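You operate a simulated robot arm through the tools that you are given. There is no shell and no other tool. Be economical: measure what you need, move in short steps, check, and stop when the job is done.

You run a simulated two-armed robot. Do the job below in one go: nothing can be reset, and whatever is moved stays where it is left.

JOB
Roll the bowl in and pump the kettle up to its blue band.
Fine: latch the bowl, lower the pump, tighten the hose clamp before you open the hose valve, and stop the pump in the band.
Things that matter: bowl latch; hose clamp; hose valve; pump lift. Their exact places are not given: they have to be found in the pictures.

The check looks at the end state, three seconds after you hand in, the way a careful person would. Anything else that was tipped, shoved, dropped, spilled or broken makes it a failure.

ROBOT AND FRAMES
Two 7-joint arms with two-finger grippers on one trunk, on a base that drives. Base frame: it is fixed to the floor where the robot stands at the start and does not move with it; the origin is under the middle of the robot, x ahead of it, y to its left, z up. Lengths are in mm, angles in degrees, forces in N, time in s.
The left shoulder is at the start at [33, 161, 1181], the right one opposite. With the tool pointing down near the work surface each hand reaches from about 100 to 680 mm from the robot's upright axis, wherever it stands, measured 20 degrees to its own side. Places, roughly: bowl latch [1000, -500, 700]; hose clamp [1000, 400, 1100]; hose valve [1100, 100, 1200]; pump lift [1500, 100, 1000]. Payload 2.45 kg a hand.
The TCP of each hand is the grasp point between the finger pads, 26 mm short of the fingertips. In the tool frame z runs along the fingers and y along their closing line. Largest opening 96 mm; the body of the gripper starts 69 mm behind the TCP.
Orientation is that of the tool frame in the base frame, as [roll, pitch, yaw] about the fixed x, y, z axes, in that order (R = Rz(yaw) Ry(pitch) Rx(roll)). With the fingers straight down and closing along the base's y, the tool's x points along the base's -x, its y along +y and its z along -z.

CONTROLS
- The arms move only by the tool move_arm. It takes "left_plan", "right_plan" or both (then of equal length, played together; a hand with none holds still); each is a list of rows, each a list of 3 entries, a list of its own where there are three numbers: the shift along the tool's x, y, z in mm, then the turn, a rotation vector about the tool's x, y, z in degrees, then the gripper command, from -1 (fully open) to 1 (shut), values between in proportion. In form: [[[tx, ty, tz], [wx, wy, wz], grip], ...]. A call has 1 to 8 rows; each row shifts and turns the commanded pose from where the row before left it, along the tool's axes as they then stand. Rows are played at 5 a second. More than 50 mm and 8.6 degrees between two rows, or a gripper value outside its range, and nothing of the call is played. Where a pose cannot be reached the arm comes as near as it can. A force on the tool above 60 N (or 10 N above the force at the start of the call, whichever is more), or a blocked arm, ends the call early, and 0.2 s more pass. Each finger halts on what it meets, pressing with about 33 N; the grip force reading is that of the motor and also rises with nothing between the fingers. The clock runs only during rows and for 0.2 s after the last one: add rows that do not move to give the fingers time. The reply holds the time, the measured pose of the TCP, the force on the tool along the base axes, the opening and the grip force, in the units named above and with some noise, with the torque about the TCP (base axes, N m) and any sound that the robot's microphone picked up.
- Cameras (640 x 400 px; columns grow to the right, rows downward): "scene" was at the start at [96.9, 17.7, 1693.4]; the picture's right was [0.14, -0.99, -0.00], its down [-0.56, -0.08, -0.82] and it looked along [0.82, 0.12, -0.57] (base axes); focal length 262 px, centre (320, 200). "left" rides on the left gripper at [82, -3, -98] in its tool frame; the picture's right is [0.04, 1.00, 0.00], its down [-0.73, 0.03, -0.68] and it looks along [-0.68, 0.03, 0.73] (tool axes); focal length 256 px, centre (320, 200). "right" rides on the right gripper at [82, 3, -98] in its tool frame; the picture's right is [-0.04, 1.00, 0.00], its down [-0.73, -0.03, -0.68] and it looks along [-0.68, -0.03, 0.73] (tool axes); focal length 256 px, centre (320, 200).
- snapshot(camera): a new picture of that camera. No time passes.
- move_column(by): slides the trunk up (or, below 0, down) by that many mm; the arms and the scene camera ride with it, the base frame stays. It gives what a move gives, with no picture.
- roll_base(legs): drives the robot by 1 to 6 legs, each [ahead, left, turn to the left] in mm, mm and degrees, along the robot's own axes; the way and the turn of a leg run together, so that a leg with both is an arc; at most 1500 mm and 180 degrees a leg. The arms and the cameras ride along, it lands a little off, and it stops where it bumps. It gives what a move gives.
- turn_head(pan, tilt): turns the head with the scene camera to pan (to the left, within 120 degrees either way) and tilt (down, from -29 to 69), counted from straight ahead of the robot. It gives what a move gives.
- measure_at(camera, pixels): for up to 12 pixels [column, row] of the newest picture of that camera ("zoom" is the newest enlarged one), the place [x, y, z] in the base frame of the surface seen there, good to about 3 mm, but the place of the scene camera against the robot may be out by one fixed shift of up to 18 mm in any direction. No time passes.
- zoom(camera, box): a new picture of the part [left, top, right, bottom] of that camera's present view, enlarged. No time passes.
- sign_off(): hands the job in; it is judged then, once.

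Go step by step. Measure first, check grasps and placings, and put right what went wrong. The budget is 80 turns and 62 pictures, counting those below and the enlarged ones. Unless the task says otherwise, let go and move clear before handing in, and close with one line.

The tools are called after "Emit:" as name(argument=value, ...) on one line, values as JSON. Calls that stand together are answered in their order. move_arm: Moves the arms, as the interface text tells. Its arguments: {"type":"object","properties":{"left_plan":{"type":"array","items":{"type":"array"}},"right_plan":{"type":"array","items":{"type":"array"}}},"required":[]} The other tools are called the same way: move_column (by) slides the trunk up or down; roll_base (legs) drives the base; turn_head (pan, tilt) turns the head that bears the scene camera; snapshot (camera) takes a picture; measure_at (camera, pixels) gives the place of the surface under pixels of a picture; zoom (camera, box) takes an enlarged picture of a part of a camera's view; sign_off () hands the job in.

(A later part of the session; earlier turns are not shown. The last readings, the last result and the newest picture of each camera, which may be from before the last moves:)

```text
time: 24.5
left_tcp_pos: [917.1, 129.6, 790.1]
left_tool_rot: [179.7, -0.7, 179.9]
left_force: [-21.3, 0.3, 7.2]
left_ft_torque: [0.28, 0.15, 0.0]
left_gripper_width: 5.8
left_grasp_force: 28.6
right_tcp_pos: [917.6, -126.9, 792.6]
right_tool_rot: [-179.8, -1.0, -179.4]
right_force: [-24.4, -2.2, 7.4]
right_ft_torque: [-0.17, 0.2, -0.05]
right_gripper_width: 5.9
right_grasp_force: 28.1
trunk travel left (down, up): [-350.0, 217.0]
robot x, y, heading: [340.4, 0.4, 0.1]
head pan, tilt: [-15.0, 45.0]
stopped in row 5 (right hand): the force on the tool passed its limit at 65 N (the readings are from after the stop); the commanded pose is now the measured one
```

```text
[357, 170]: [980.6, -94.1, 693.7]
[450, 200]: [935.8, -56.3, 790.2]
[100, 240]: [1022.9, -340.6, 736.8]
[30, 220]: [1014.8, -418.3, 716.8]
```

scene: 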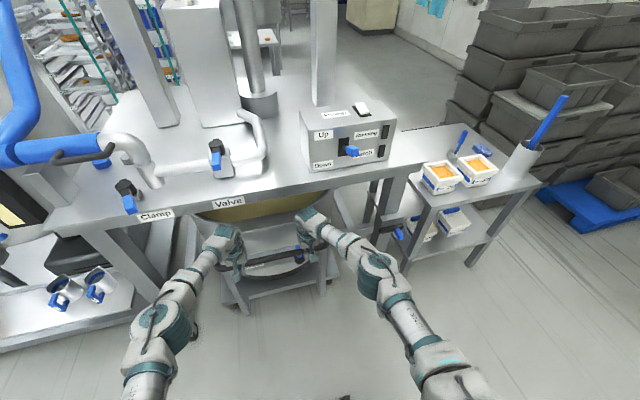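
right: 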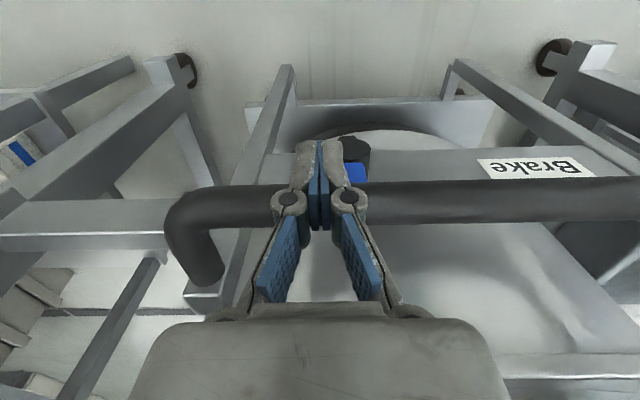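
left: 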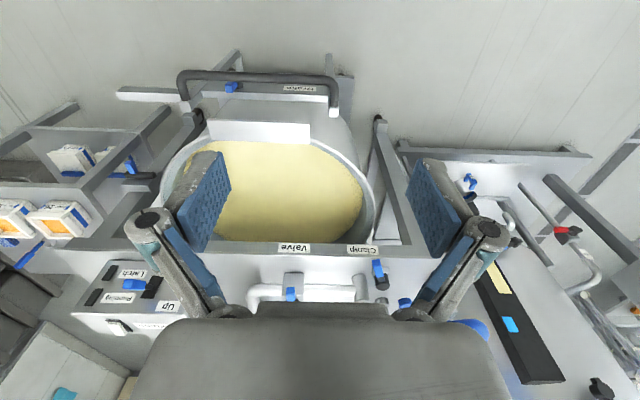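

The trolley hit its end stop (65 N at displacement 360, arm front x~1015, just behind the bolt). I'll back off, shift the base right, and bring the right hand to the latch knob.

Emit:
move_arm(left_plan=[[[40, 0, 0], [0, 0, 0], 1], [[40, 0, 0], [0, 0, 0], 1], [[40, 0, 0], [0, 0, 0], 1], [[40, 0, 0], [0, 0, 0], 1]], right_plan=[[[45, 0, 0], [0, 0, 0], 0], [[45, 0, -15], [0, 0, 0], 0], [[40, 0, -30], [0, 0, 0], 0], [[0, 0, -45], [0, 0, 0], 0]])

Emit:
roll_base(legs=[[0, -340, 0]])

Emit:
snapshot(camera="right")

Emit:
snapshot(camera="scene")

```text
time: 25.5
left_tcp_pos: [760.0, 132.6, 789.1]
left_tool_rot: [179.8, -0.2, 180.0]
left_force: [-0.2, -0.5, -0.4]
left_ft_torque: [-0.03, 0.02, 0.01]
left_gripper_width: 0.1
left_grasp_force: 28.6
right_tcp_pos: [792.7, -128.7, 881.9]
right_tool_rot: [-179.7, -0.5, -179.7]
right_force: [-0.1, 0.0, 0.5]
right_ft_torque: [0.01, -0.03, -0.02]
right_gripper_width: 48.1
right_grasp_force: 0.0
trunk travel left (down, up): [-350.0, 217.0]
robot x, y, heading: [339.2, -0.4, -0.0]
head pan, tilt: [-15.0, 45.0]
```

```text
time: 27.7
left_tcp_pos: [760.3, -194.4, 787.4]
left_tool_rot: [-179.5, -0.2, -179.7]
left_force: [0.1, 1.5, 0.3]
left_ft_torque: [-0.09, 0.01, -0.04]
left_gripper_width: 0.0
left_grasp_force: 28.7
right_tcp_pos: [794.4, -452.2, 884.4]
right_tool_rot: [-179.1, -0.5, -179.4]
right_force: [0.3, 1.1, -0.1]
right_ft_torque: [-0.14, -0.01, 0.0]
right_gripper_width: 48.4
right_grasp_force: 0.1
trunk travel left (down, up): [-350.0, 217.0]
robot x, y, heading: [338.6, -338.5, -0.1]
head pan, tilt: [-15.0, 45.0]
```

```text
28 pictures are left
```

right: 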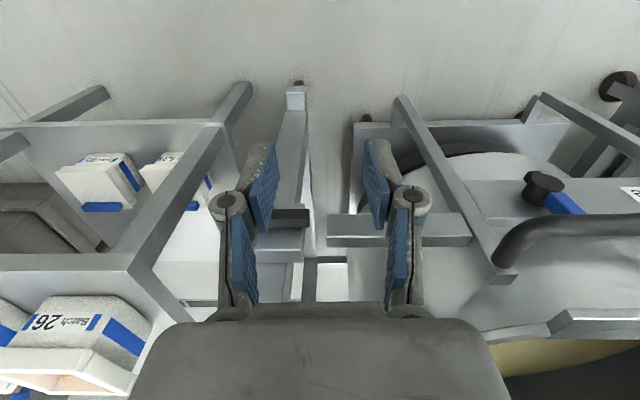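

```text
27 pictures are left
```

scene: 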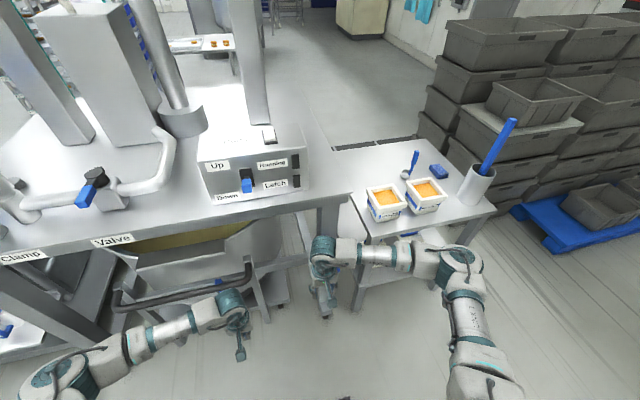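

Emit:
measure_at(camera="right", pixels=[[300, 215], [300, 224], [306, 228], [335, 225], [335, 242], [290, 242], [130, 260], [160, 265], [215, 130], [440, 240], [270, 195], [340, 300]])

Emit:
zoom(camera="right", box=[230, 180, 350, 280])

```text
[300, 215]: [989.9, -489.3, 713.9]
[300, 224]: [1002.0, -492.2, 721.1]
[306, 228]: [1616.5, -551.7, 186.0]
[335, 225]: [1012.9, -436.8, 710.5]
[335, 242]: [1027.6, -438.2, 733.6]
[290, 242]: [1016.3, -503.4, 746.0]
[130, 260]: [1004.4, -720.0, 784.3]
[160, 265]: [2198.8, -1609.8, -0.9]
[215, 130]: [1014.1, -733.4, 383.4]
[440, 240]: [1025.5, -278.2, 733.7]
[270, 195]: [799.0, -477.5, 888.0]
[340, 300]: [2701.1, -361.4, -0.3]
```

```text
4.00 times, centred on (290, 230) of right
```

zoom: 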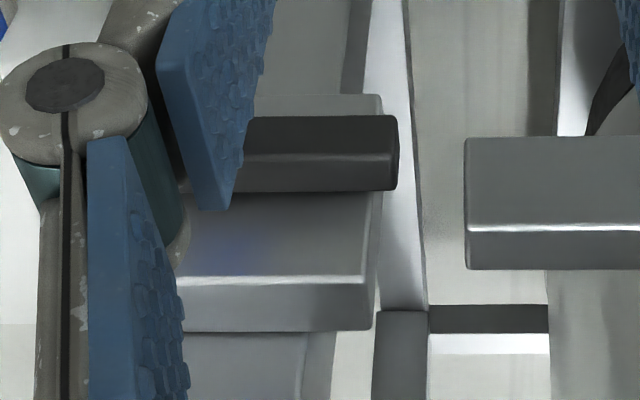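

The bolt front is x~988 and the arm front x~1013, so the bolt slides left (+y) in front of the arm. I'll bring the open hand above the knob at about [945,−548].

Emit:
move_arm(right_plan=[[[0, -45, 0], [0, 0, 0], -1], [[0, -45, 0], [0, 0, 0], -1], [[-40, -6, 15], [0, 0, 0], -1], [[-40, 0, 15], [0, 0, 0], -1], [[-40, 0, 15], [0, 0, 0], -1], [[-28, 0, 15], [0, 0, 0], -1], [[0, 0, 0], [0, 0, 0], -1]])

Emit:
snapshot(camera="right")

Emit:
measure_at(camera="right", pixels=[[320, 150], [320, 165], [320, 175], [310, 160], [300, 185], [340, 185]])

```text
time: 29.3
left_tcp_pos: [758.2, -199.7, 790.1]
left_tool_rot: [180.0, 0.0, -179.6]
left_force: [-0.8, 1.3, -0.2]
left_ft_torque: [-0.03, -0.01, 0.0]
left_gripper_width: 0.1
left_grasp_force: 28.0
right_tcp_pos: [940.5, -553.2, 825.3]
right_tool_rot: [-179.7, -0.3, -179.3]
right_force: [1.0, 2.2, 0.2]
right_ft_torque: [-0.04, -0.01, -0.02]
right_gripper_width: 96.1
right_grasp_force: 0.0
trunk travel left (down, up): [-350.0, 217.0]
robot x, y, heading: [342.0, -333.9, 0.1]
head pan, tilt: [-15.0, 45.0]
```

```text
25 pictures are left
```

right: 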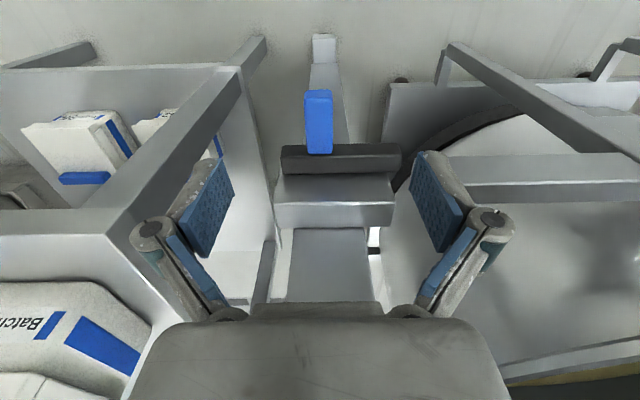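

```text
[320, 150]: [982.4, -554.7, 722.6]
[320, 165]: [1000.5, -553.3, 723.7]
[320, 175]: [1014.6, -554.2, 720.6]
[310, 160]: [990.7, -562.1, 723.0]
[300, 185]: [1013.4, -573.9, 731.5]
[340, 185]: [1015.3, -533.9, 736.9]
```

The knob lies centred between the fingers at y~−554. I'll descend 104 mm and grip it.

Emit:
move_arm(right_plan=[[[0, 0, 45], [0, 0, 0], -1], [[0, 0, 45], [0, 0, 0], -1], [[0, 0, 14], [0, 0, 0], -1], [[0, 0, 0], [0, 0, 0], 0.5], [[0, 0, 0], [0, 0, 0], 1], [[0, 0, 0], [0, 0, 0], 1], [[0, 0, 0], [0, 0, 0], 1]])

Emit:
move_arm(right_plan=[[[0, 10, 0], [0, 0, 0], 1], [[0, 10, 0], [0, 0, 0], 1], [[0, 10, 0], [0, 0, 0], 1], [[0, 0, 0], [0, 0, 0], 1]])

Emit:
snapshot(camera="right")

```text
time: 30.9
left_tcp_pos: [757.3, -201.4, 789.6]
left_tool_rot: [179.7, -0.1, -179.7]
left_force: [-0.5, 0.4, 0.3]
left_ft_torque: [-0.01, 0.02, 0.02]
left_gripper_width: 0.0
left_grasp_force: 28.1
right_tcp_pos: [940.6, -557.0, 721.1]
right_tool_rot: [-179.9, -0.3, -179.3]
right_force: [0.5, 17.9, 2.6]
right_ft_torque: [0.8, -0.34, -0.21]
right_gripper_width: 23.3
right_grasp_force: 45.6
trunk travel left (down, up): [-350.0, 217.0]
robot x, y, heading: [335.9, -332.6, 0.3]
head pan, tilt: [-15.0, 45.0]
```

```text
time: 31.9
left_tcp_pos: [758.1, -201.2, 789.6]
left_tool_rot: [179.8, 0.0, -179.7]
left_force: [0.7, 0.4, 0.9]
left_ft_torque: [-0.04, 0.0, 0.0]
left_gripper_width: 0.3
left_grasp_force: 28.6
right_tcp_pos: [940.1, -527.0, 719.9]
right_tool_rot: [-179.8, -0.1, -179.5]
right_force: [10.7, -0.1, 14.1]
right_ft_torque: [-0.22, -1.22, -0.62]
right_gripper_width: 23.3
right_grasp_force: 45.0
trunk travel left (down, up): [-350.0, 217.0]
robot x, y, heading: [341.3, -335.0, 0.2]
head pan, tilt: [-15.0, 45.0]
```

```text
24 pictures are left
```

right: 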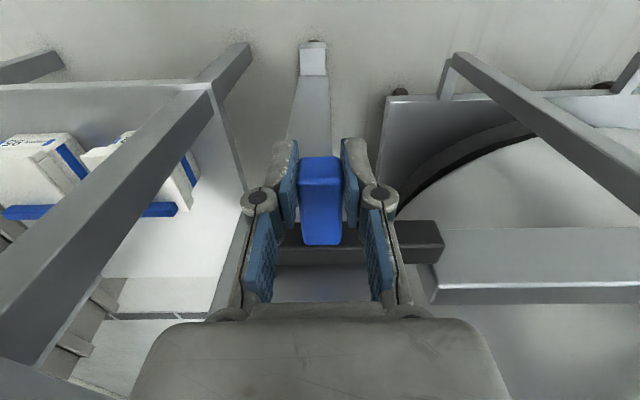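

The bolt slides with the knob (moved 30 mm, tip now at the arm's end, pixel (443,245)). I'll continue until it stops.

Emit:
move_arm(right_plan=[[[0, 8, 0], [0, 0, 0], 1], [[0, 8, 0], [0, 0, 0], 1], [[0, 8, 0], [0, 0, 0], 1], [[0, 8, 0], [0, 0, 0], 1], [[0, 8, 0], [0, 0, 0], 1], [[0, 8, 0], [0, 0, 0], 1], [[0, 8, 0], [0, 0, 0], 1], [[0, 8, 0], [0, 0, 0], 1]])

Emit:
snapshot(camera="right")

Emit:
zoom(camera="scene", box=[180, 110, 320, 210])

```text
time: 33.4
left_tcp_pos: [757.3, -206.9, 790.2]
left_tool_rot: [179.7, 0.1, -179.9]
left_force: [-0.4, -0.6, -0.6]
left_ft_torque: [-0.01, 0.05, -0.02]
left_gripper_width: 0.0
left_grasp_force: 28.4
right_tcp_pos: [940.2, -503.8, 719.5]
right_tool_rot: [-177.9, -0.2, 179.4]
right_force: [-5.5, -31.9, 2.3]
right_ft_torque: [0.87, 0.05, 0.44]
right_gripper_width: 23.6
right_grasp_force: 45.1
trunk travel left (down, up): [-350.0, 217.0]
robot x, y, heading: [344.3, -338.5, -0.0]
head pan, tilt: [-15.0, 45.0]
stopped in row 7 (right hand): the force on the tool passed its limit at 64 N (the readings are from after the stop); the commanded pose is now the measured one
```

```text
23 pictures are left
```

right: 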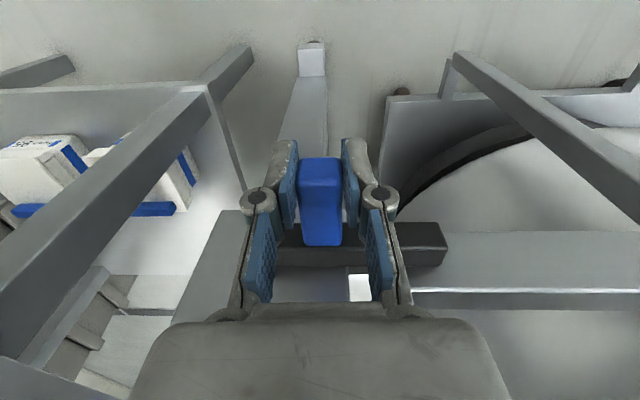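

```text
4.00 times, centred on (250, 160) of scene
```

zoom: 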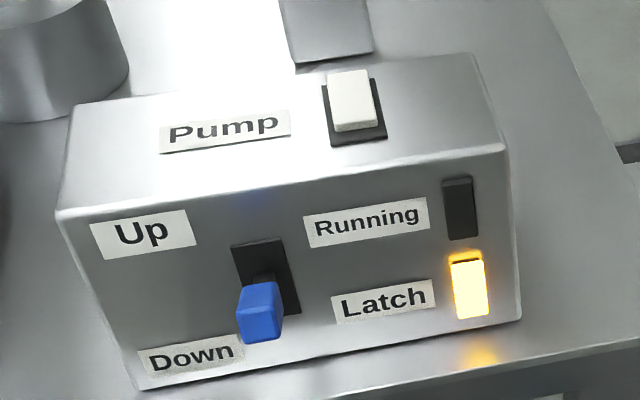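

The Latch lamp is lit and the bolt stands before the arm. I'll release the knob, lift straight up, back off, and raise both hands in front of the table.

Emit:
move_arm(right_plan=[[[0, 0, 0], [0, 0, 0], -1], [[0, 0, 0], [0, 0, 0], -1], [[0, 0, 0], [0, 0, 0], -1], [[0, 0, -45], [0, 0, 0], -1], [[0, 0, -45], [0, 0, 0], -1], [[45, 0, 0], [0, 0, 0], -1], [[45, 0, 0], [0, 0, 0], -1], [[45, 0, 0], [0, 0, 0], -1]])

Emit:
move_arm(right_plan=[[[30, 0, -30], [0, 0, 0], 1], [[20, 0, -45], [0, 0, 0], 1], [[0, 0, -49], [0, 0, 0], 1], [[0, 0, -49], [0, 0, 0], 1], [[0, 0, -49], [0, 0, 0], 1], [[0, 0, -49], [0, 0, 0], 1], [[0, 0, -49], [0, 0, 0], 1], [[0, 0, -49], [0, 0, 0], 1]], left_plan=[[[45, 0, 0], [0, 0, 0], 1], [[0, 0, -45], [0, 0, 0], 1], [[0, 0, -49], [0, 0, 0], 1], [[0, 0, -49], [0, 0, 0], 1], [[0, 0, -49], [0, 0, 0], 1], [[0, 0, -49], [0, 0, 0], 1], [[0, 0, -49], [0, 0, 0], 1], [[0, 0, -49], [0, 0, 0], 1]])

Emit:
snapshot(camera="right")

Emit:
measure_at(camera="scene", pixels=[[244, 188], [246, 172], [252, 178], [268, 136], [230, 196], [320, 190], [218, 165], [205, 160], [110, 241], [96, 174], [85, 192], [290, 172]])

```text
time: 35.2
left_tcp_pos: [757.3, -207.1, 791.5]
left_tool_rot: [179.7, 0.2, -179.9]
left_force: [-0.3, -1.0, 0.8]
left_ft_torque: [-0.03, 0.0, 0.01]
left_gripper_width: 0.2
left_grasp_force: 28.5
right_tcp_pos: [805.0, -494.5, 811.9]
right_tool_rot: [-178.8, 0.0, 179.9]
right_force: [-0.2, 0.1, 0.2]
right_ft_torque: [0.06, 0.01, 0.0]
right_gripper_width: 96.1
right_grasp_force: 0.1
trunk travel left (down, up): [-350.0, 217.0]
robot x, y, heading: [340.8, -339.8, 0.1]
head pan, tilt: [-15.0, 45.0]
```

```text
time: 37.0
left_tcp_pos: [709.7, -209.9, 1131.3]
left_tool_rot: [179.9, 0.2, -179.9]
left_force: [0.1, 0.5, 1.3]
left_ft_torque: [0.0, -0.01, -0.02]
left_gripper_width: 0.1
left_grasp_force: 28.6
right_tcp_pos: [757.1, -485.7, 1180.7]
right_tool_rot: [-178.6, -0.1, 179.9]
right_force: [0.7, 0.4, 0.6]
right_ft_torque: [0.01, 0.0, -0.01]
right_gripper_width: 0.0
right_grasp_force: 28.4
trunk travel left (down, up): [-350.0, 217.0]
robot x, y, heading: [343.8, -340.6, -0.0]
head pan, tilt: [-15.0, 45.0]
```

```text
21 pictures are left
```

right: 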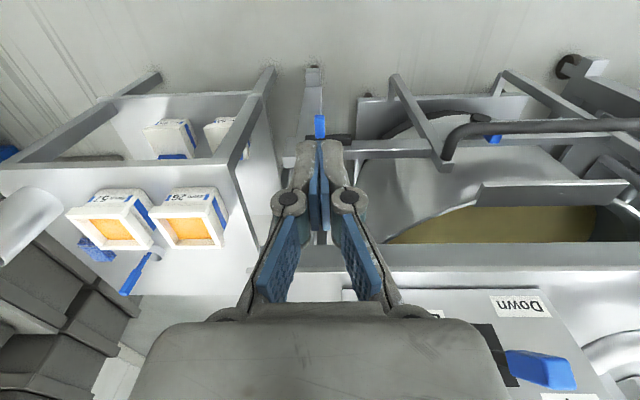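

```text
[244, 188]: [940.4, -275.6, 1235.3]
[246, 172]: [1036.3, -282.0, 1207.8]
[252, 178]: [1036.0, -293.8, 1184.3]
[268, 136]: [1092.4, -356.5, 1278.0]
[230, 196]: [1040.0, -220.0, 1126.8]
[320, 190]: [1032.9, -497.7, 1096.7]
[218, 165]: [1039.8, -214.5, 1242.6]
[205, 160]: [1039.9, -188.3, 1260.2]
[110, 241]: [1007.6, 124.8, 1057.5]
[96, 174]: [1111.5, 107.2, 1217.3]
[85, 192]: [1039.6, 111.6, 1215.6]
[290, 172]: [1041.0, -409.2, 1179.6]
```

The lever slopes up (tip at about [945,−285,1222], panel face x~1037), and must be pushed down. I'll move the left hand aside and bring the shut right hand above the lever.

Emit:
move_arm(left_plan=[[[0, 45, 0], [0, 0, 0], 1], [[0, 45, 0], [0, 0, 0], 1], [[0, 45, 0], [0, 0, 0], 1], [[0, 45, 0], [0, 0, 0], 1], [[0, 0, 0], [0, 0, 0], 1], [[0, 0, 0], [0, 0, 0], 1], [[0, 0, 0], [0, 0, 0], 1], [[0, 0, 0], [0, 0, 0], 1]], right_plan=[[[0, 0, -49], [0, 0, 0], 1], [[0, 0, -49], [0, 0, 0], 1], [[0, 0, -20], [0, 0, 0], 1], [[0, 45, 0], [0, 0, 0], 1], [[-20, 45, 0], [0, 0, 0], 1], [[-20, 45, 0], [0, 0, 0], 1], [[-20, 45, 0], [0, 0, 0], 1], [[-45, 20, 0], [0, 0, 0], 1]])

Emit:
snapshot(camera="right")

Emit:
measure_at(camera="right", pixels=[[310, 120], [320, 120], [290, 120], [350, 120]])

```text
time: 38.8
left_tcp_pos: [712.2, -23.1, 1129.1]
left_tool_rot: [180.0, 0.1, -179.9]
left_force: [-1.3, -0.2, -0.3]
left_ft_torque: [-0.03, 0.0, -0.02]
left_gripper_width: 0.0
left_grasp_force: 28.3
right_tcp_pos: [863.5, -275.3, 1294.0]
right_tool_rot: [-178.4, -0.1, -180.0]
right_force: [0.0, 1.3, -0.4]
right_ft_torque: [-0.06, 0.02, 0.03]
right_gripper_width: 0.2
right_grasp_force: 28.5
trunk travel left (down, up): [-350.0, 217.0]
robot x, y, heading: [341.2, -341.9, 0.1]
head pan, tilt: [-15.0, 45.0]
```

```text
20 pictures are left
```

right: 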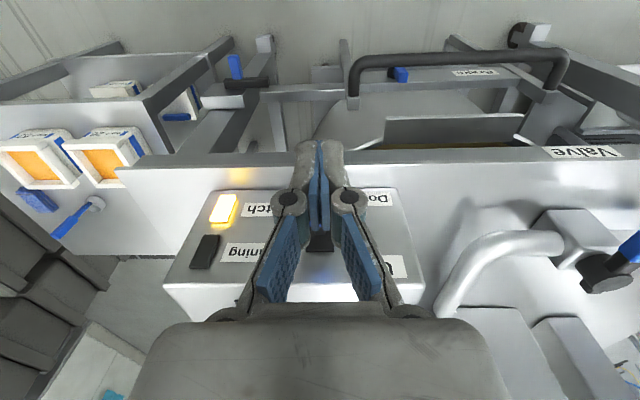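

```text
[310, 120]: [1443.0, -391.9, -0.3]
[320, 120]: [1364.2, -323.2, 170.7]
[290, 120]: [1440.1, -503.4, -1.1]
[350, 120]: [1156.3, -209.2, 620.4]
```

The slot is behind the fingers at (320,240), on line. I'll go forward 97 mm above the lever and press down in small steps.

Emit:
move_arm(right_plan=[[[-49, -4, 0], [0, 0, 0], 1], [[-46, -3, 0], [0, 0, 0], 1], [[0, 0, 20], [0, 0, 0], 1], [[0, 0, 20], [0, 0, 0], 1], [[0, 0, 15], [0, 0, 0], 1], [[0, 0, 15], [0, 0, 0], 1], [[0, 0, 15], [0, 0, 0], 1], [[0, 0, 0], [0, 0, 0], 1]])

Emit:
zoom(camera="scene", box=[120, 60, 320, 220])

```text
time: 40.6
left_tcp_pos: [710.3, -27.2, 1129.7]
left_tool_rot: [180.0, 0.0, -179.9]
left_force: [0.1, 0.1, 0.6]
left_ft_torque: [0.01, -0.03, 0.01]
left_gripper_width: 0.0
left_grasp_force: 28.6
right_tcp_pos: [894.9, -301.2, 1189.5]
right_tool_rot: [-178.6, -0.1, 179.8]
right_force: [0.7, -0.7, 0.6]
right_ft_torque: [-0.01, 0.0, 0.01]
right_gripper_width: 0.0
right_grasp_force: 29.0
right hand out of reach, approached as far as the arm can: row 1, 2
trunk travel left (down, up): [-350.0, 217.0]
robot x, y, heading: [340.7, -338.9, 0.2]
head pan, tilt: [-15.0, 45.0]
```

```text
2.50 times, centred on (220, 140) of scene
```

zoom: 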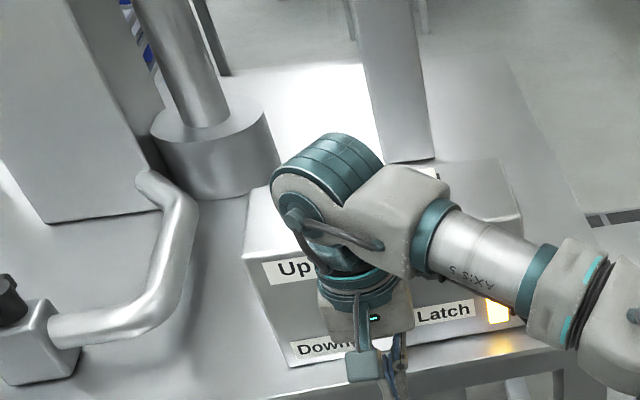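

The right arm ran out of reach at x~895. I'll raise the column 160 mm (better reach at this height) and drive 60 mm ahead.

Emit:
move_column(by=160)

Emit:
roll_base(legs=[[60, 0, 0]])

Emit:
snapshot(camera="right")

```text
time: 42.4
left_tcp_pos: [712.0, -25.4, 1289.5]
left_tool_rot: [179.9, 0.1, -179.8]
left_force: [0.2, -0.3, -0.2]
left_ft_torque: [-0.01, -0.01, 0.06]
left_gripper_width: 0.0
left_grasp_force: 28.3
right_tcp_pos: [894.2, -299.6, 1349.4]
right_tool_rot: [-178.6, -0.1, 179.7]
right_force: [-0.3, 0.2, 0.2]
right_ft_torque: [0.02, 0.01, -0.01]
right_gripper_width: 0.0
right_grasp_force: 29.1
trunk travel left (down, up): [-510.0, 57.0]
robot x, y, heading: [339.4, -337.3, -0.1]
head pan, tilt: [-15.0, 45.0]
```

```text
time: 43.4
left_tcp_pos: [759.3, -25.8, 1294.2]
left_tool_rot: [179.7, 0.7, -179.8]
left_force: [-1.4, 0.1, 0.7]
left_ft_torque: [-0.01, 0.01, 0.02]
left_gripper_width: 0.0
left_grasp_force: 28.4
right_tcp_pos: [940.9, -299.9, 1356.8]
right_tool_rot: [-178.6, 0.5, 179.9]
right_force: [-0.6, -0.2, 0.8]
right_ft_torque: [-0.02, -0.03, 0.02]
right_gripper_width: 0.0
right_grasp_force: 28.2
trunk travel left (down, up): [-510.0, 57.0]
robot x, y, heading: [402.2, -337.5, 0.1]
head pan, tilt: [-15.0, 45.0]
```

```text
18 pictures are left
```

right: 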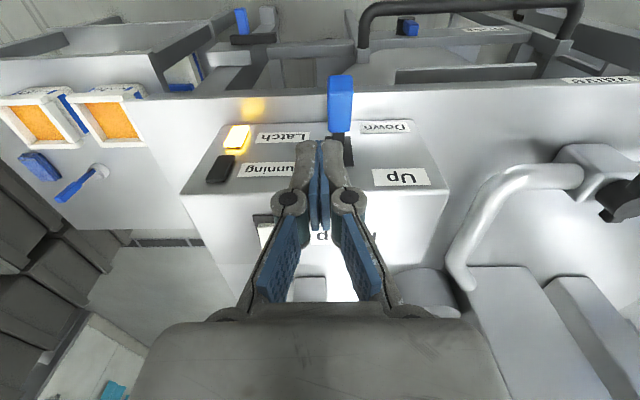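

Emit:
measure_at(camera="right", pixels=[[340, 82], [340, 100], [340, 126], [348, 150], [348, 162], [400, 176], [385, 127], [310, 280], [236, 137], [330, 105]])

Emit:
zoom(camera="right", box=[200, 60, 460, 225])

```text
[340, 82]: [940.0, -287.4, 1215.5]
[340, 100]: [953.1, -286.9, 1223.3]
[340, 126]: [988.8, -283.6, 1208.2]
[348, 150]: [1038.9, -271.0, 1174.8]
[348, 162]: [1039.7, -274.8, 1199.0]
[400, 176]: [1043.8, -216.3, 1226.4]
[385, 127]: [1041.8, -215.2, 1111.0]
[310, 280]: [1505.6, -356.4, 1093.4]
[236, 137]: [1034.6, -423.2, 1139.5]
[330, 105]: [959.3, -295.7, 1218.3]
```

```text
2.42 times, centred on (330, 142) of right
```

zoom: 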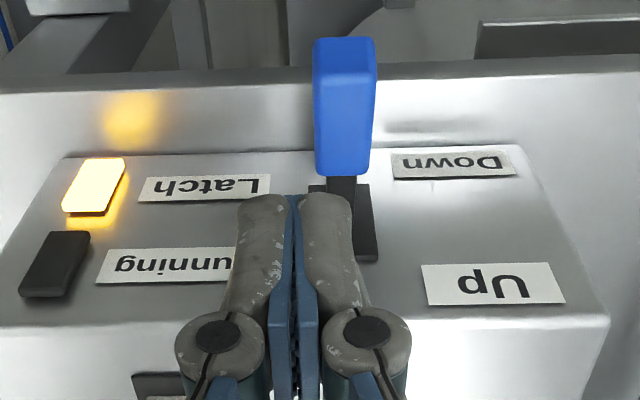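

The lever is up (tip z~1220, labels' mid z~1168). I'll line up at y −286, x ~965 and press it down.

Emit:
move_arm(right_plan=[[[-12, 7, 20], [0, 0, 0], 1], [[0, 7, 40], [0, 0, 0], 1], [[0, 0, 30], [0, 0, 0], 1], [[0, 0, 20], [0, 0, 0], 1], [[0, 0, 20], [0, 0, 0], 1], [[0, 0, 20], [0, 0, 0], 1], [[0, 0, 15], [0, 0, 0], 1], [[0, 0, 0], [0, 0, 0], 1]])

Emit:
move_arm(right_plan=[[[0, 0, 12], [0, 0, 0], 1], [[0, 0, 12], [0, 0, 0], 1], [[0, 0, 6], [0, 0, 0], 1], [[0, 0, 0], [0, 0, 0], 1], [[0, 0, 0], [0, 0, 0], 1]])

Emit:
turn_head(pan=15, tilt=35)

Emit:
snapshot(camera="scene")

```text
time: 45.2
left_tcp_pos: [768.5, -28.5, 1291.3]
left_tool_rot: [179.8, 0.4, -179.8]
left_force: [0.5, 0.0, 0.4]
left_ft_torque: [0.0, -0.01, -0.02]
left_gripper_width: 0.0
left_grasp_force: 28.7
right_tcp_pos: [963.9, -291.8, 1187.3]
right_tool_rot: [-178.7, 0.1, 179.9]
right_force: [-0.2, 0.6, -0.8]
right_ft_torque: [0.01, -0.02, 0.01]
right_gripper_width: 0.0
right_grasp_force: 28.3
trunk travel left (down, up): [-510.0, 57.0]
robot x, y, heading: [399.6, -335.7, -0.0]
head pan, tilt: [-15.0, 45.0]
```

```text
time: 45.9
left_tcp_pos: [761.8, -30.6, 1294.8]
left_tool_rot: [179.6, 0.5, -179.8]
left_force: [0.3, -0.4, 0.1]
left_ft_torque: [0.0, 0.05, 0.02]
left_gripper_width: 0.0
left_grasp_force: 28.1
right_tcp_pos: [958.6, -292.5, 1173.1]
right_tool_rot: [-179.3, 0.8, -179.8]
right_force: [-29.7, -6.3, 26.6]
right_ft_torque: [-0.19, 0.44, -0.07]
right_gripper_width: 6.0
right_grasp_force: 28.1
trunk travel left (down, up): [-510.0, 57.0]
robot x, y, heading: [400.1, -342.9, 0.0]
head pan, tilt: [-15.0, 45.0]
stopped in row 3 (right hand): the force on the tool passed its limit at 67 N (the readings are from after the stop); the commanded pose is now the measured one
```

```text
time: 46.9
left_tcp_pos: [759.7, -29.8, 1296.5]
left_tool_rot: [179.7, 0.8, -179.8]
left_force: [0.6, 0.3, 0.2]
left_ft_torque: [-0.04, 0.03, 0.0]
left_gripper_width: 0.0
left_grasp_force: 28.1
right_tcp_pos: [957.5, -293.0, 1173.1]
right_tool_rot: [-179.4, 1.3, 180.0]
right_force: [-22.2, -1.8, 31.8]
right_ft_torque: [-0.04, 0.14, 0.13]
right_gripper_width: 5.9
right_grasp_force: 28.8
trunk travel left (down, up): [-510.0, 57.0]
robot x, y, heading: [400.6, -341.4, 0.2]
head pan, tilt: [15.0, 35.0]
```

```text
16 pictures are left
```

scene: 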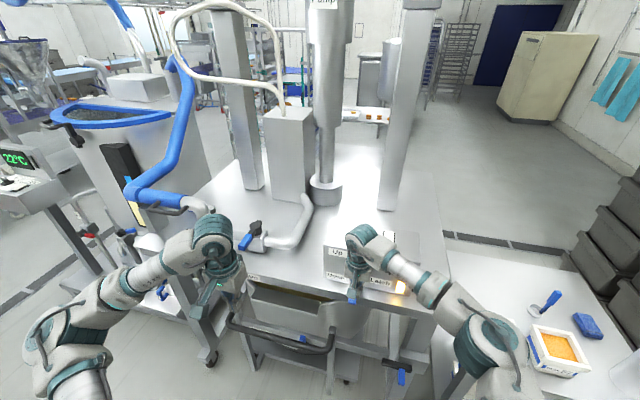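

The lever hit its lower stop (67 N), so the pump should be lowering. I'll lift and retract the right hand, then drive left to the clamp.

Emit:
move_arm(right_plan=[[[0, 0, -40], [0, 0, 0], 1], [[0, 0, -45], [0, 0, 0], 1], [[0, 0, -45], [0, 0, 0], 1], [[45, 0, -30], [0, 0, 0], 1], [[45, 0, 0], [0, 0, 0], 1], [[45, 0, 0], [0, 0, 0], 1], [[45, 0, 0], [0, 0, 0], 1], [[0, 0, 0], [0, 0, 0], 1]])

Emit:
roll_base(legs=[[0, 470, 0]])

Emit:
move_arm(left_plan=[[[0, 0, 0], [0, 0, 0], 0], [[0, 0, 0], [0, 0, 0], 0]])

Emit:
turn_head(pan=10, tilt=30)

Emit:
snapshot(camera="left")

Emit:
snapshot(camera="scene")

```text
refused: row 4 steps farther than a row can; nothing moved
```

```text
time: 49.7
left_tcp_pos: [766.3, 454.5, 1290.4]
left_tool_rot: [-179.9, 0.4, -179.7]
left_force: [-0.6, -1.9, -0.9]
left_ft_torque: [-0.01, -0.01, 0.0]
left_gripper_width: 0.0
left_grasp_force: 28.1
right_tcp_pos: [966.5, 189.0, 1169.2]
right_tool_rot: [-178.7, 0.9, -180.0]
right_force: [-0.3, 0.1, 0.0]
right_ft_torque: [0.0, -0.02, -0.03]
right_gripper_width: 0.0
right_grasp_force: 28.3
trunk travel left (down, up): [-510.0, 57.0]
robot x, y, heading: [403.1, 136.0, 0.3]
head pan, tilt: [15.0, 35.0]
```

```text
time: 50.3
left_tcp_pos: [764.3, 429.0, 1296.7]
left_tool_rot: [179.2, 0.6, -179.9]
left_force: [0.7, 0.5, -0.7]
left_ft_torque: [0.01, 0.02, -0.01]
left_gripper_width: 48.1
left_grasp_force: 0.1
right_tcp_pos: [962.1, 167.4, 1171.2]
right_tool_rot: [-179.7, 0.9, 179.9]
right_force: [0.5, -0.6, -0.9]
right_ft_torque: [0.06, 0.05, 0.0]
right_gripper_width: 0.0
right_grasp_force: 28.3
trunk travel left (down, up): [-510.0, 57.0]
robot x, y, heading: [401.7, 131.6, -0.2]
head pan, tilt: [15.0, 35.0]
```

```text
time: 50.9
left_tcp_pos: [763.7, 450.2, 1292.9]
left_tool_rot: [179.8, 0.4, -179.6]
left_force: [0.0, -0.2, 0.4]
left_ft_torque: [-0.01, -0.02, -0.01]
left_gripper_width: 48.3
left_grasp_force: 0.0
right_tcp_pos: [962.4, 185.1, 1171.2]
right_tool_rot: [-178.9, 1.1, -179.9]
right_force: [0.0, 0.4, 1.2]
right_ft_torque: [0.01, -0.05, 0.01]
right_gripper_width: 0.1
right_grasp_force: 27.9
trunk travel left (down, up): [-510.0, 57.0]
robot x, y, heading: [399.8, 137.2, -0.2]
head pan, tilt: [10.0, 30.0]
```

```text
15 pictures are left
```

left: 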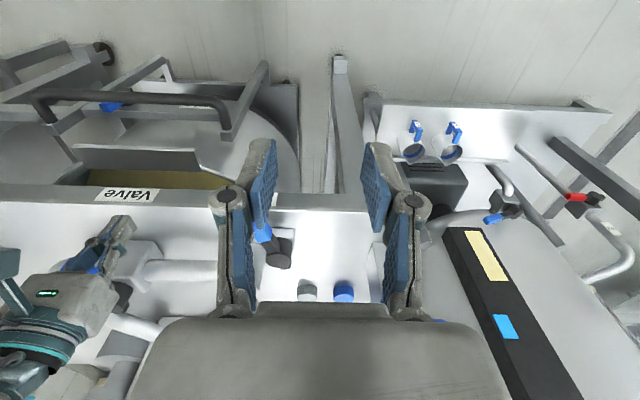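

```text
14 pictures are left
```

scene: 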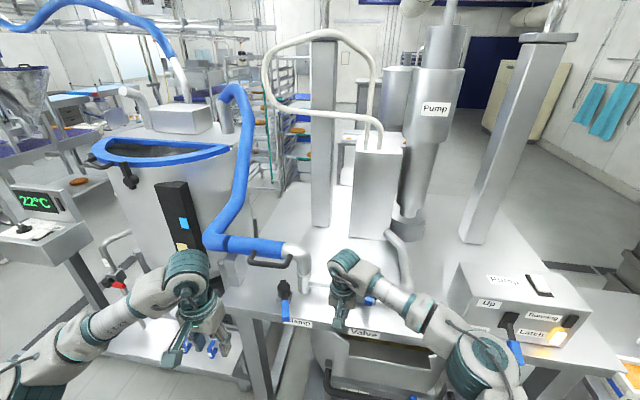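

The retract was refused, so the base swept left with the right hand still low; no contact force showed, but I'll check the panel lever, valve and clamp by zoom. The pump head has come down ("Pump" label now at (435,108)).

Emit:
zoom(camera="scene", box=[260, 230, 620, 390])

Emit:
measure_at(camera="left", pixels=[[263, 230], [280, 245], [278, 262], [308, 290], [343, 290], [265, 240], [310, 202], [120, 240], [85, 265], [155, 270], [370, 270], [500, 325]])

```text
1.78 times, centred on (440, 310) of scene
```

zoom: 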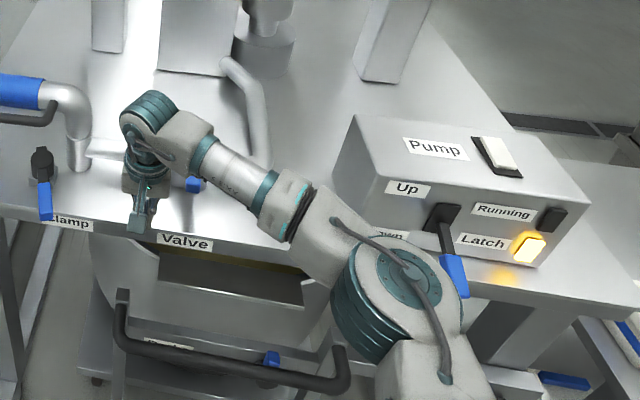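

```text
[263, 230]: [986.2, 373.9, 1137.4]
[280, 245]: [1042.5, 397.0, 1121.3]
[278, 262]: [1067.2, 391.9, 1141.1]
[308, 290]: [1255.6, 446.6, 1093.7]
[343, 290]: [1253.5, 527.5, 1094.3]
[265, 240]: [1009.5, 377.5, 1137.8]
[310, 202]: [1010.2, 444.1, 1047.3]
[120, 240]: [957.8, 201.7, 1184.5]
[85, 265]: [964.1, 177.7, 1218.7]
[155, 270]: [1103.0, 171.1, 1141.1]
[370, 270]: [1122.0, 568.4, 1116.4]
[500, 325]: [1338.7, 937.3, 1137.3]
```

The panel lever is down and the Latch lamp lit; the clamp's lever points at the robot from hub [1062,391,1140], and with the pipe on its right it must swing left. I'll lift the right hand clear, tilt the left hand forward 34° so the wrist stays off the hose, and measure the hose.

Emit:
move_arm(left_plan=[[[0, -25, 0], [0, -8.5, 0], 1], [[0, -25, 0], [0, -8.5, 0], 1], [[0, -25, 0], [0, -8.5, 0], 1], [[0, -28, 0], [0, -8.5, 0], 1], [[0, 0, 0], [0, 0, 0], 1], [[0, 0, 0], [0, 0, 0], 1], [[0, 0, 0], [0, 0, 0], 1]], right_plan=[[[0, 0, -45], [0, 0, 0], 1], [[0, 0, -45], [0, 0, 0], 1], [[0, 0, -45], [0, 0, 0], 1], [[45, 0, 0], [0, 0, 0], 1], [[45, -20, 0], [0, 0, 0], 1], [[45, -20, 0], [0, 0, 0], 1], [[45, -20, 0], [0, 0, 0], 1]])

Emit:
snapshot(camera="left")

Emit:
measure_at(camera="scene", pixels=[[270, 263], [250, 258], [290, 266], [284, 318], [284, 290], [295, 250], [270, 244], [302, 275], [302, 290]])

```text
time: 52.5
left_tcp_pos: [768.2, 345.5, 1296.9]
left_tool_rot: [179.7, 34.5, -179.5]
left_force: [0.3, -0.1, -0.1]
left_ft_torque: [-0.01, 0.03, -0.02]
left_gripper_width: 0.1
left_grasp_force: 29.0
left hand out of reach, approached as far as the arm can: row 4
right_tcp_pos: [778.6, 127.5, 1302.6]
right_tool_rot: [-179.0, 1.3, 179.9]
right_force: [0.1, -0.5, -0.3]
right_ft_torque: [-0.01, -0.05, -0.05]
right_gripper_width: 0.0
right_grasp_force: 28.7
trunk travel left (down, up): [-510.0, 57.0]
robot x, y, heading: [399.0, 135.6, -0.1]
head pan, tilt: [10.0, 30.0]
```

```text
12 pictures are left
```

left: 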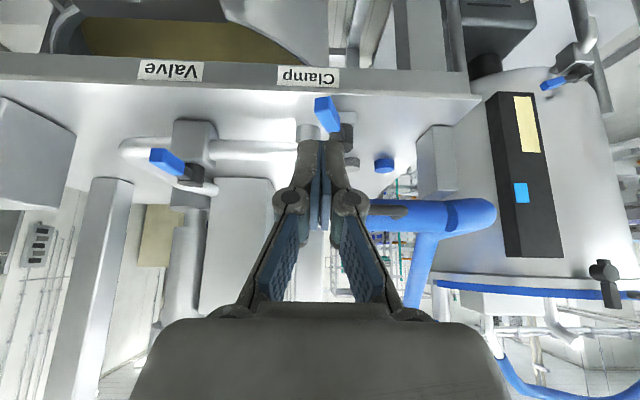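

```text
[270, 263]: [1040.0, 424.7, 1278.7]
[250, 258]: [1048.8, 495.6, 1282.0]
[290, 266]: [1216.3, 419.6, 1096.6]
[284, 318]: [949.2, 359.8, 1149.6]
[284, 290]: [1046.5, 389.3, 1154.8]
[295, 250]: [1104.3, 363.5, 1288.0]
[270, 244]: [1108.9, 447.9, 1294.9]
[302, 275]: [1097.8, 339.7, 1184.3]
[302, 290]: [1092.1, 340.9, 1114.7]
```

Emit:
measure_at(camera="left", pixels=[[157, 154], [178, 162], [196, 174], [205, 188], [322, 100], [330, 124], [343, 130], [343, 145], [308, 132], [350, 160], [385, 210], [385, 165]])

Emit:
zoom(camera="left", box=[110, 70, 430, 250])

```text
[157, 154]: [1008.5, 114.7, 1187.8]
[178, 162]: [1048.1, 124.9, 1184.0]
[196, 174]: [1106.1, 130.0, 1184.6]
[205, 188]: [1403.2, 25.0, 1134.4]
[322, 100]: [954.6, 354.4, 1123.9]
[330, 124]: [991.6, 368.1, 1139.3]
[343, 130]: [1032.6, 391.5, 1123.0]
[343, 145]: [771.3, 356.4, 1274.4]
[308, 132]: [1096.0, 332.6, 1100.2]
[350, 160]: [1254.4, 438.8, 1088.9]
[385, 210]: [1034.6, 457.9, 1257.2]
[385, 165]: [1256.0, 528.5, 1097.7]
```

```text
2.00 times, centred on (270, 160) of left
```

zoom: 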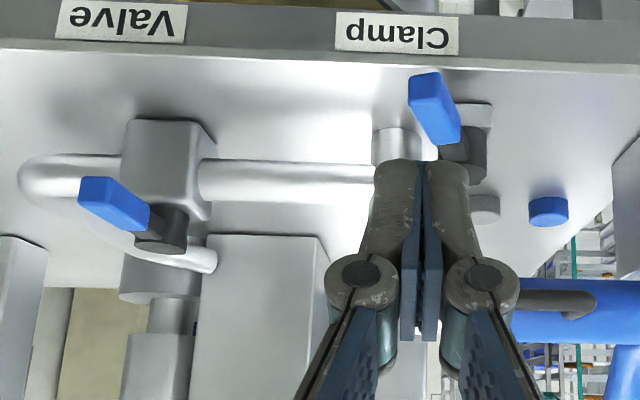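

Clamp lever: hub ~[1057,391], tip ~[952,354], top z 1139; the valve lever is untouched (tip [1008,115]). I'll bring the left fingers to the right of the clamp lever at about [975,325,1140].

Emit:
move_arm(left_plan=[[[-34.3, -4.3, 23.1], [0, 0, 0], 1], [[-34.3, -4.3, 23.1], [0, 0, 0], 1], [[-34.3, -4.3, 23.1], [0, 0, 0], 1], [[-34.3, -4.3, 23.1], [0, 0, 0], 1], [[-34.3, -4.3, 23.1], [0, 0, 0], 1], [[21.9, 0, 32.5], [0, 0, 0], 1], [[21.9, 0, 32.5], [0, 0, 0], 1], [[0, 0, 0], [0, 0, 0], 1]])

```text
time: 54.3
left_tcp_pos: [977.4, 314.6, 1222.1]
left_tool_rot: [179.3, 34.6, 179.9]
left_force: [-0.7, -0.3, -0.4]
left_ft_torque: [0.03, 0.01, 0.02]
left_gripper_width: 0.1
left_grasp_force: 28.6
right_tcp_pos: [780.6, 116.6, 1302.1]
right_tool_rot: [-179.4, 1.0, 179.8]
right_force: [-0.2, 0.2, -0.5]
right_ft_torque: [-0.04, 0.01, 0.0]
right_gripper_width: 0.0
right_grasp_force: 28.4
trunk travel left (down, up): [-510.0, 57.0]
robot x, y, heading: [400.6, 134.0, 0.1]
head pan, tilt: [10.0, 30.0]
```

Emit:
move_arm(left_plan=[[[22.9, 0, 34], [0, 0, 0], 1], [[22.9, 0, 34], [0, 0, 0], 1], [[5, 24, -3.4], [0, 0, 0], 1], [[5, 24, -3.4], [0, 0, 0], 1], [[2.5, 15, -1.7], [0, 0, 0], 1], [[0, 15, 0], [0, 0, 0], 1], [[-3, 15, 2.1], [0, 0, 0], 1], [[0, 0, 0], [0, 0, 0], 1]])

Emit:
snapshot(camera="left")

```text
time: 55.4
left_tcp_pos: [963.4, 330.2, 1146.3]
left_tool_rot: [-179.0, 35.4, 178.4]
left_force: [24.8, -51.1, -9.8]
left_ft_torque: [-0.69, -0.31, -0.1]
left_gripper_width: 0.1
left_grasp_force: 29.2
right_tcp_pos: [775.1, 105.8, 1305.5]
right_tool_rot: [-179.6, 1.4, 179.5]
right_force: [-0.6, 0.7, 0.2]
right_ft_torque: [-0.05, -0.05, 0.03]
right_gripper_width: 0.1
right_grasp_force: 28.0
trunk travel left (down, up): [-510.0, 57.0]
robot x, y, heading: [404.9, 129.6, -0.3]
head pan, tilt: [10.0, 30.0]
stopped in row 5 (left hand): the force on the tool passed its limit at 66 N (the readings are from after the stop); the commanded pose is now the measured one
```

```text
10 pictures are left
```

left: 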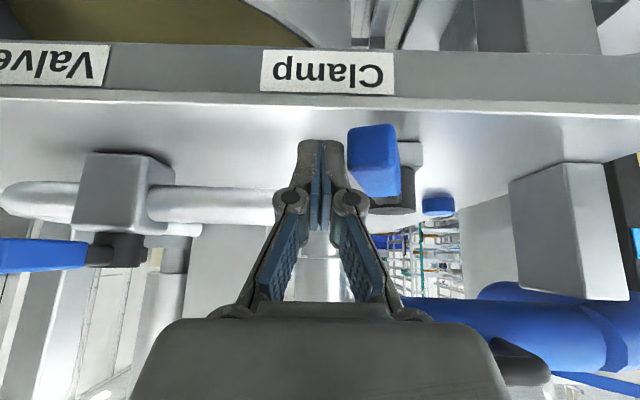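

The lever is blocked to the left at 66 N, so it's at that stop; tightening must go to the right. I'll hop the fingers over to the lever's left side.

Emit:
move_arm(left_plan=[[[0, -15, 0], [0, 0, 0], 1], [[-19.6, 0, -29], [0, 0, 0], 1], [[-19.6, 0, -29], [0, 0, 0], 1], [[0, 47, 0], [0, 0, 0], 1], [[0, 48, 0], [0, 0, 0], 1], [[0, 0, 0], [0, 0, 0], 1], [[19.6, 0, 29], [0, 0, 0], 1], [[22, 0, 34], [0, 0, 0], 1]])

```text
time: 57.1
left_tcp_pos: [965.9, 437.9, 1134.4]
left_tool_rot: [-178.9, 35.1, 179.8]
left_force: [0.2, 0.1, 0.2]
left_ft_torque: [-0.04, -0.02, -0.03]
left_gripper_width: 0.2
left_grasp_force: 28.7
right_tcp_pos: [774.8, 127.0, 1304.7]
right_tool_rot: [-178.8, 1.2, 179.8]
right_force: [-0.7, -0.5, -0.2]
right_ft_torque: [-0.01, 0.01, -0.05]
right_gripper_width: 0.0
right_grasp_force: 28.8
trunk travel left (down, up): [-510.0, 57.0]
robot x, y, heading: [399.9, 129.0, -0.0]
head pan, tilt: [10.0, 30.0]
```

Emit:
move_arm(left_plan=[[[0, -25, 0], [0, 0, 0], 1], [[3.3, -25, -2.2], [0, 0, 0], 1], [[-3.3, -16, 2.2], [0, 0, 0], 1], [[-3.3, -15, 2.2], [0, 0, 0], 1], [[-7.5, -13, 5], [0, 0, 0], 1], [[-7.5, -13, 5], [0, 0, 0], 1], [[-10, -9, 6.7], [0, 0, 0], 1], [[-10, -9, 6.7], [0, 0, 0], 1]])

Emit:
snapshot(camera="left")

```text
time: 59.0
left_tcp_pos: [1008.7, 307.5, 1138.3]
left_tool_rot: [-179.3, 35.1, 179.5]
left_force: [0.6, 0.3, -0.2]
left_ft_torque: [0.01, -0.04, -0.02]
left_gripper_width: 0.0
left_grasp_force: 28.5
right_tcp_pos: [773.9, 119.1, 1304.7]
right_tool_rot: [-179.0, 1.3, 179.6]
right_force: [0.2, 1.5, -0.7]
right_ft_torque: [-0.01, -0.01, 0.04]
right_gripper_width: 0.0
right_grasp_force: 28.9
trunk travel left (down, up): [-510.0, 57.0]
robot x, y, heading: [398.8, 130.9, -0.1]
head pan, tilt: [10.0, 30.0]
```

```text
9 pictures are left
```

left: 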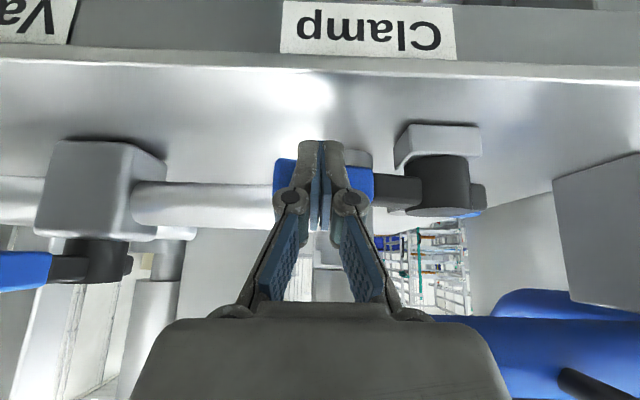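

The clamp lever has swung right and now lies nearly along the pipe. I'll push ahead (+x) to find its end stop.

Emit:
move_arm(left_plan=[[[-6.6, -2, 4.5], [0, 0, 0], 1], [[-6.6, 0, 4.5], [0, 0, 0], 1], [[-6.6, 0, 4.5], [0, 0, 0], 1], [[-6.6, 0, 4.5], [0, 0, 0], 1], [[-6.6, 0, 4.5], [0, 0, 0], 1], [[0, 0, 0], [0, 0, 0], 1]])

```text
time: 60.2
left_tcp_pos: [1031.4, 302.4, 1138.8]
left_tool_rot: [-179.5, 34.2, 179.1]
left_force: [-51.3, 8.2, 21.2]
left_ft_torque: [0.3, 0.2, 0.28]
left_gripper_width: 6.1
left_grasp_force: 28.6
right_tcp_pos: [765.2, 122.3, 1309.5]
right_tool_rot: [-179.0, 1.8, 179.8]
right_force: [1.7, -0.4, 0.4]
right_ft_torque: [-0.01, 0.06, -0.05]
right_gripper_width: 0.0
right_grasp_force: 28.6
trunk travel left (down, up): [-510.0, 57.0]
robot x, y, heading: [396.1, 131.8, 0.0]
head pan, tilt: [10.0, 30.0]
stopped in row 6 (left hand): the force on the tool passed its limit at 66 N (the readings are from after the stop); the commanded pose is now the measured one
```

The clamp lever stopped firmly at its right end (66 N), so it is tight. I'll lift the left hand off, back away, and drive 140 mm right for the valve.

Emit:
move_arm(left_plan=[[[16.6, 0, -11.2], [0, 0, 0], 1], [[-22.4, 0, -33.2], [0, 0, 0], 1], [[-22.4, 0, -33.2], [0, 0, 0], 1], [[-22.4, 0, -33.2], [0, 0, 0], 1], [[33.2, 0, -22.4], [0, 0, 0], 1], [[33.2, 0, -22.4], [0, 0, 0], 1], [[33.2, 0, -22.4], [0, 0, 0], 1], [[33.2, 0, -22.4], [0, 0, 0], 1]])

Emit:
roll_base(legs=[[20, -140, 0]])

Emit:
move_arm(left_plan=[[[0, 0, 0], [0, 0, 0], 1], [[0, 0, 0], [0, 0, 0], 1], [[0, 0, 0], [0, 0, 0], 1]])

Emit:
snapshot(camera="left")

```text
time: 62.0
left_tcp_pos: [860.0, 305.4, 1253.7]
left_tool_rot: [-179.3, 34.2, 179.3]
left_force: [0.0, 0.0, 0.6]
left_ft_torque: [-0.04, -0.01, 0.02]
left_gripper_width: 0.1
left_grasp_force: 28.6
right_tcp_pos: [773.0, 121.3, 1305.2]
right_tool_rot: [-179.1, 1.4, 179.8]
right_force: [-0.2, -0.7, 0.1]
right_ft_torque: [0.0, 0.02, 0.0]
right_gripper_width: 0.0
right_grasp_force: 28.1
trunk travel left (down, up): [-510.0, 57.0]
robot x, y, heading: [397.0, 131.8, -0.3]
head pan, tilt: [10.0, 30.0]
```

```text
time: 63.3
left_tcp_pos: [881.5, 222.0, 1245.0]
left_tool_rot: [-176.9, 33.9, -179.3]
left_force: [0.3, 2.0, -0.9]
left_ft_torque: [-0.09, 0.02, -0.03]
left_gripper_width: 0.3
left_grasp_force: 27.8
right_tcp_pos: [791.5, 37.4, 1305.0]
right_tool_rot: [-176.9, 1.5, 179.9]
right_force: [-2.7, -0.5, -1.1]
right_ft_torque: [0.07, -0.18, 0.02]
right_gripper_width: 0.1
right_grasp_force: 28.3
trunk travel left (down, up): [-510.0, 57.0]
robot x, y, heading: [420.3, 1.5, -0.4]
head pan, tilt: [10.0, 30.0]
```

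```text
time: 64.1
left_tcp_pos: [880.6, 194.3, 1250.5]
left_tool_rot: [-178.7, 34.0, 179.7]
left_force: [-0.6, 0.7, -0.9]
left_ft_torque: [-0.06, 0.0, -0.06]
left_gripper_width: 0.1
left_grasp_force: 28.2
right_tcp_pos: [791.2, 9.0, 1306.6]
right_tool_rot: [-178.4, 1.6, 179.9]
right_force: [-0.9, -0.1, 0.3]
right_ft_torque: [-0.01, -0.06, 0.0]
right_gripper_width: 0.2
right_grasp_force: 28.4
trunk travel left (down, up): [-510.0, 57.0]
robot x, y, heading: [416.9, 4.9, 0.1]
head pan, tilt: [10.0, 30.0]
```

```text
8 pictures are left
```

left: 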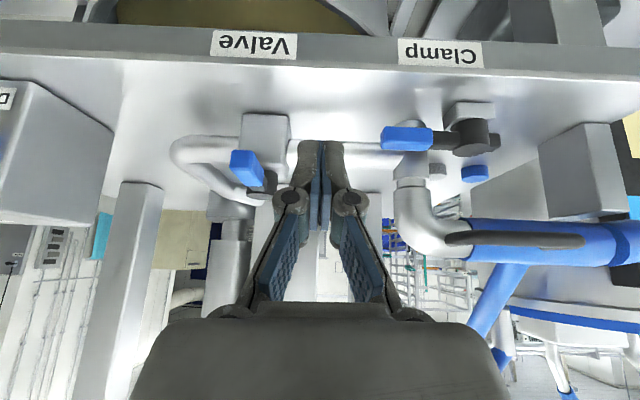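

Emit:
measure_at(camera="left", pixels=[[243, 158], [248, 172], [263, 178], [268, 185], [258, 192], [265, 130], [360, 147], [405, 138], [470, 135], [445, 140]])

```text
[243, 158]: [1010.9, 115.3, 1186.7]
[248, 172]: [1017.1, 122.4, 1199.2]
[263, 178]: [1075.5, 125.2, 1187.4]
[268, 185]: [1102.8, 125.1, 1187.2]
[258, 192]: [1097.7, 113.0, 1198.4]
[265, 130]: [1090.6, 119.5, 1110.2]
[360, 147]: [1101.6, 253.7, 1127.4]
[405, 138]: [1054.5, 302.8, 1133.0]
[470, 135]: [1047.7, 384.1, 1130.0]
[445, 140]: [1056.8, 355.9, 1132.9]
```

The valve lever runs from hub [1112,119] straight toward the robot, top z~1199. I'll bring the left fingers to its left side.

Emit:
move_arm(left_plan=[[[-29, 0, 19.6], [0, 0, 0], 1], [[-29, 0, 19.6], [0, 0, 0], 1], [[-29, 0, 19.6], [0, 0, 0], 1], [[-29, 0, 19.6], [0, 0, 0], 1], [[14.5, 0, 21.6], [0, 0, 0], 1], [[14.5, 0, 21.6], [0, 0, 0], 1], [[0, 0, 0], [0, 0, 0], 1], [[0, 0, 0], [0, 0, 0], 1]])

```text
time: 65.9
left_tcp_pos: [1019.5, 149.6, 1204.7]
left_tool_rot: [179.3, 34.1, 178.5]
left_force: [0.0, -1.3, 0.6]
left_ft_torque: [0.1, -0.03, 0.05]
left_gripper_width: 0.0
left_grasp_force: 28.1
right_tcp_pos: [790.6, -36.6, 1305.9]
right_tool_rot: [-180.0, 1.4, 179.6]
right_force: [2.0, -0.6, 0.1]
right_ft_torque: [0.02, 0.08, -0.01]
right_gripper_width: 0.0
right_grasp_force: 28.3
trunk travel left (down, up): [-510.0, 57.0]
robot x, y, heading: [422.5, -5.1, -0.2]
head pan, tilt: [10.0, 30.0]
```

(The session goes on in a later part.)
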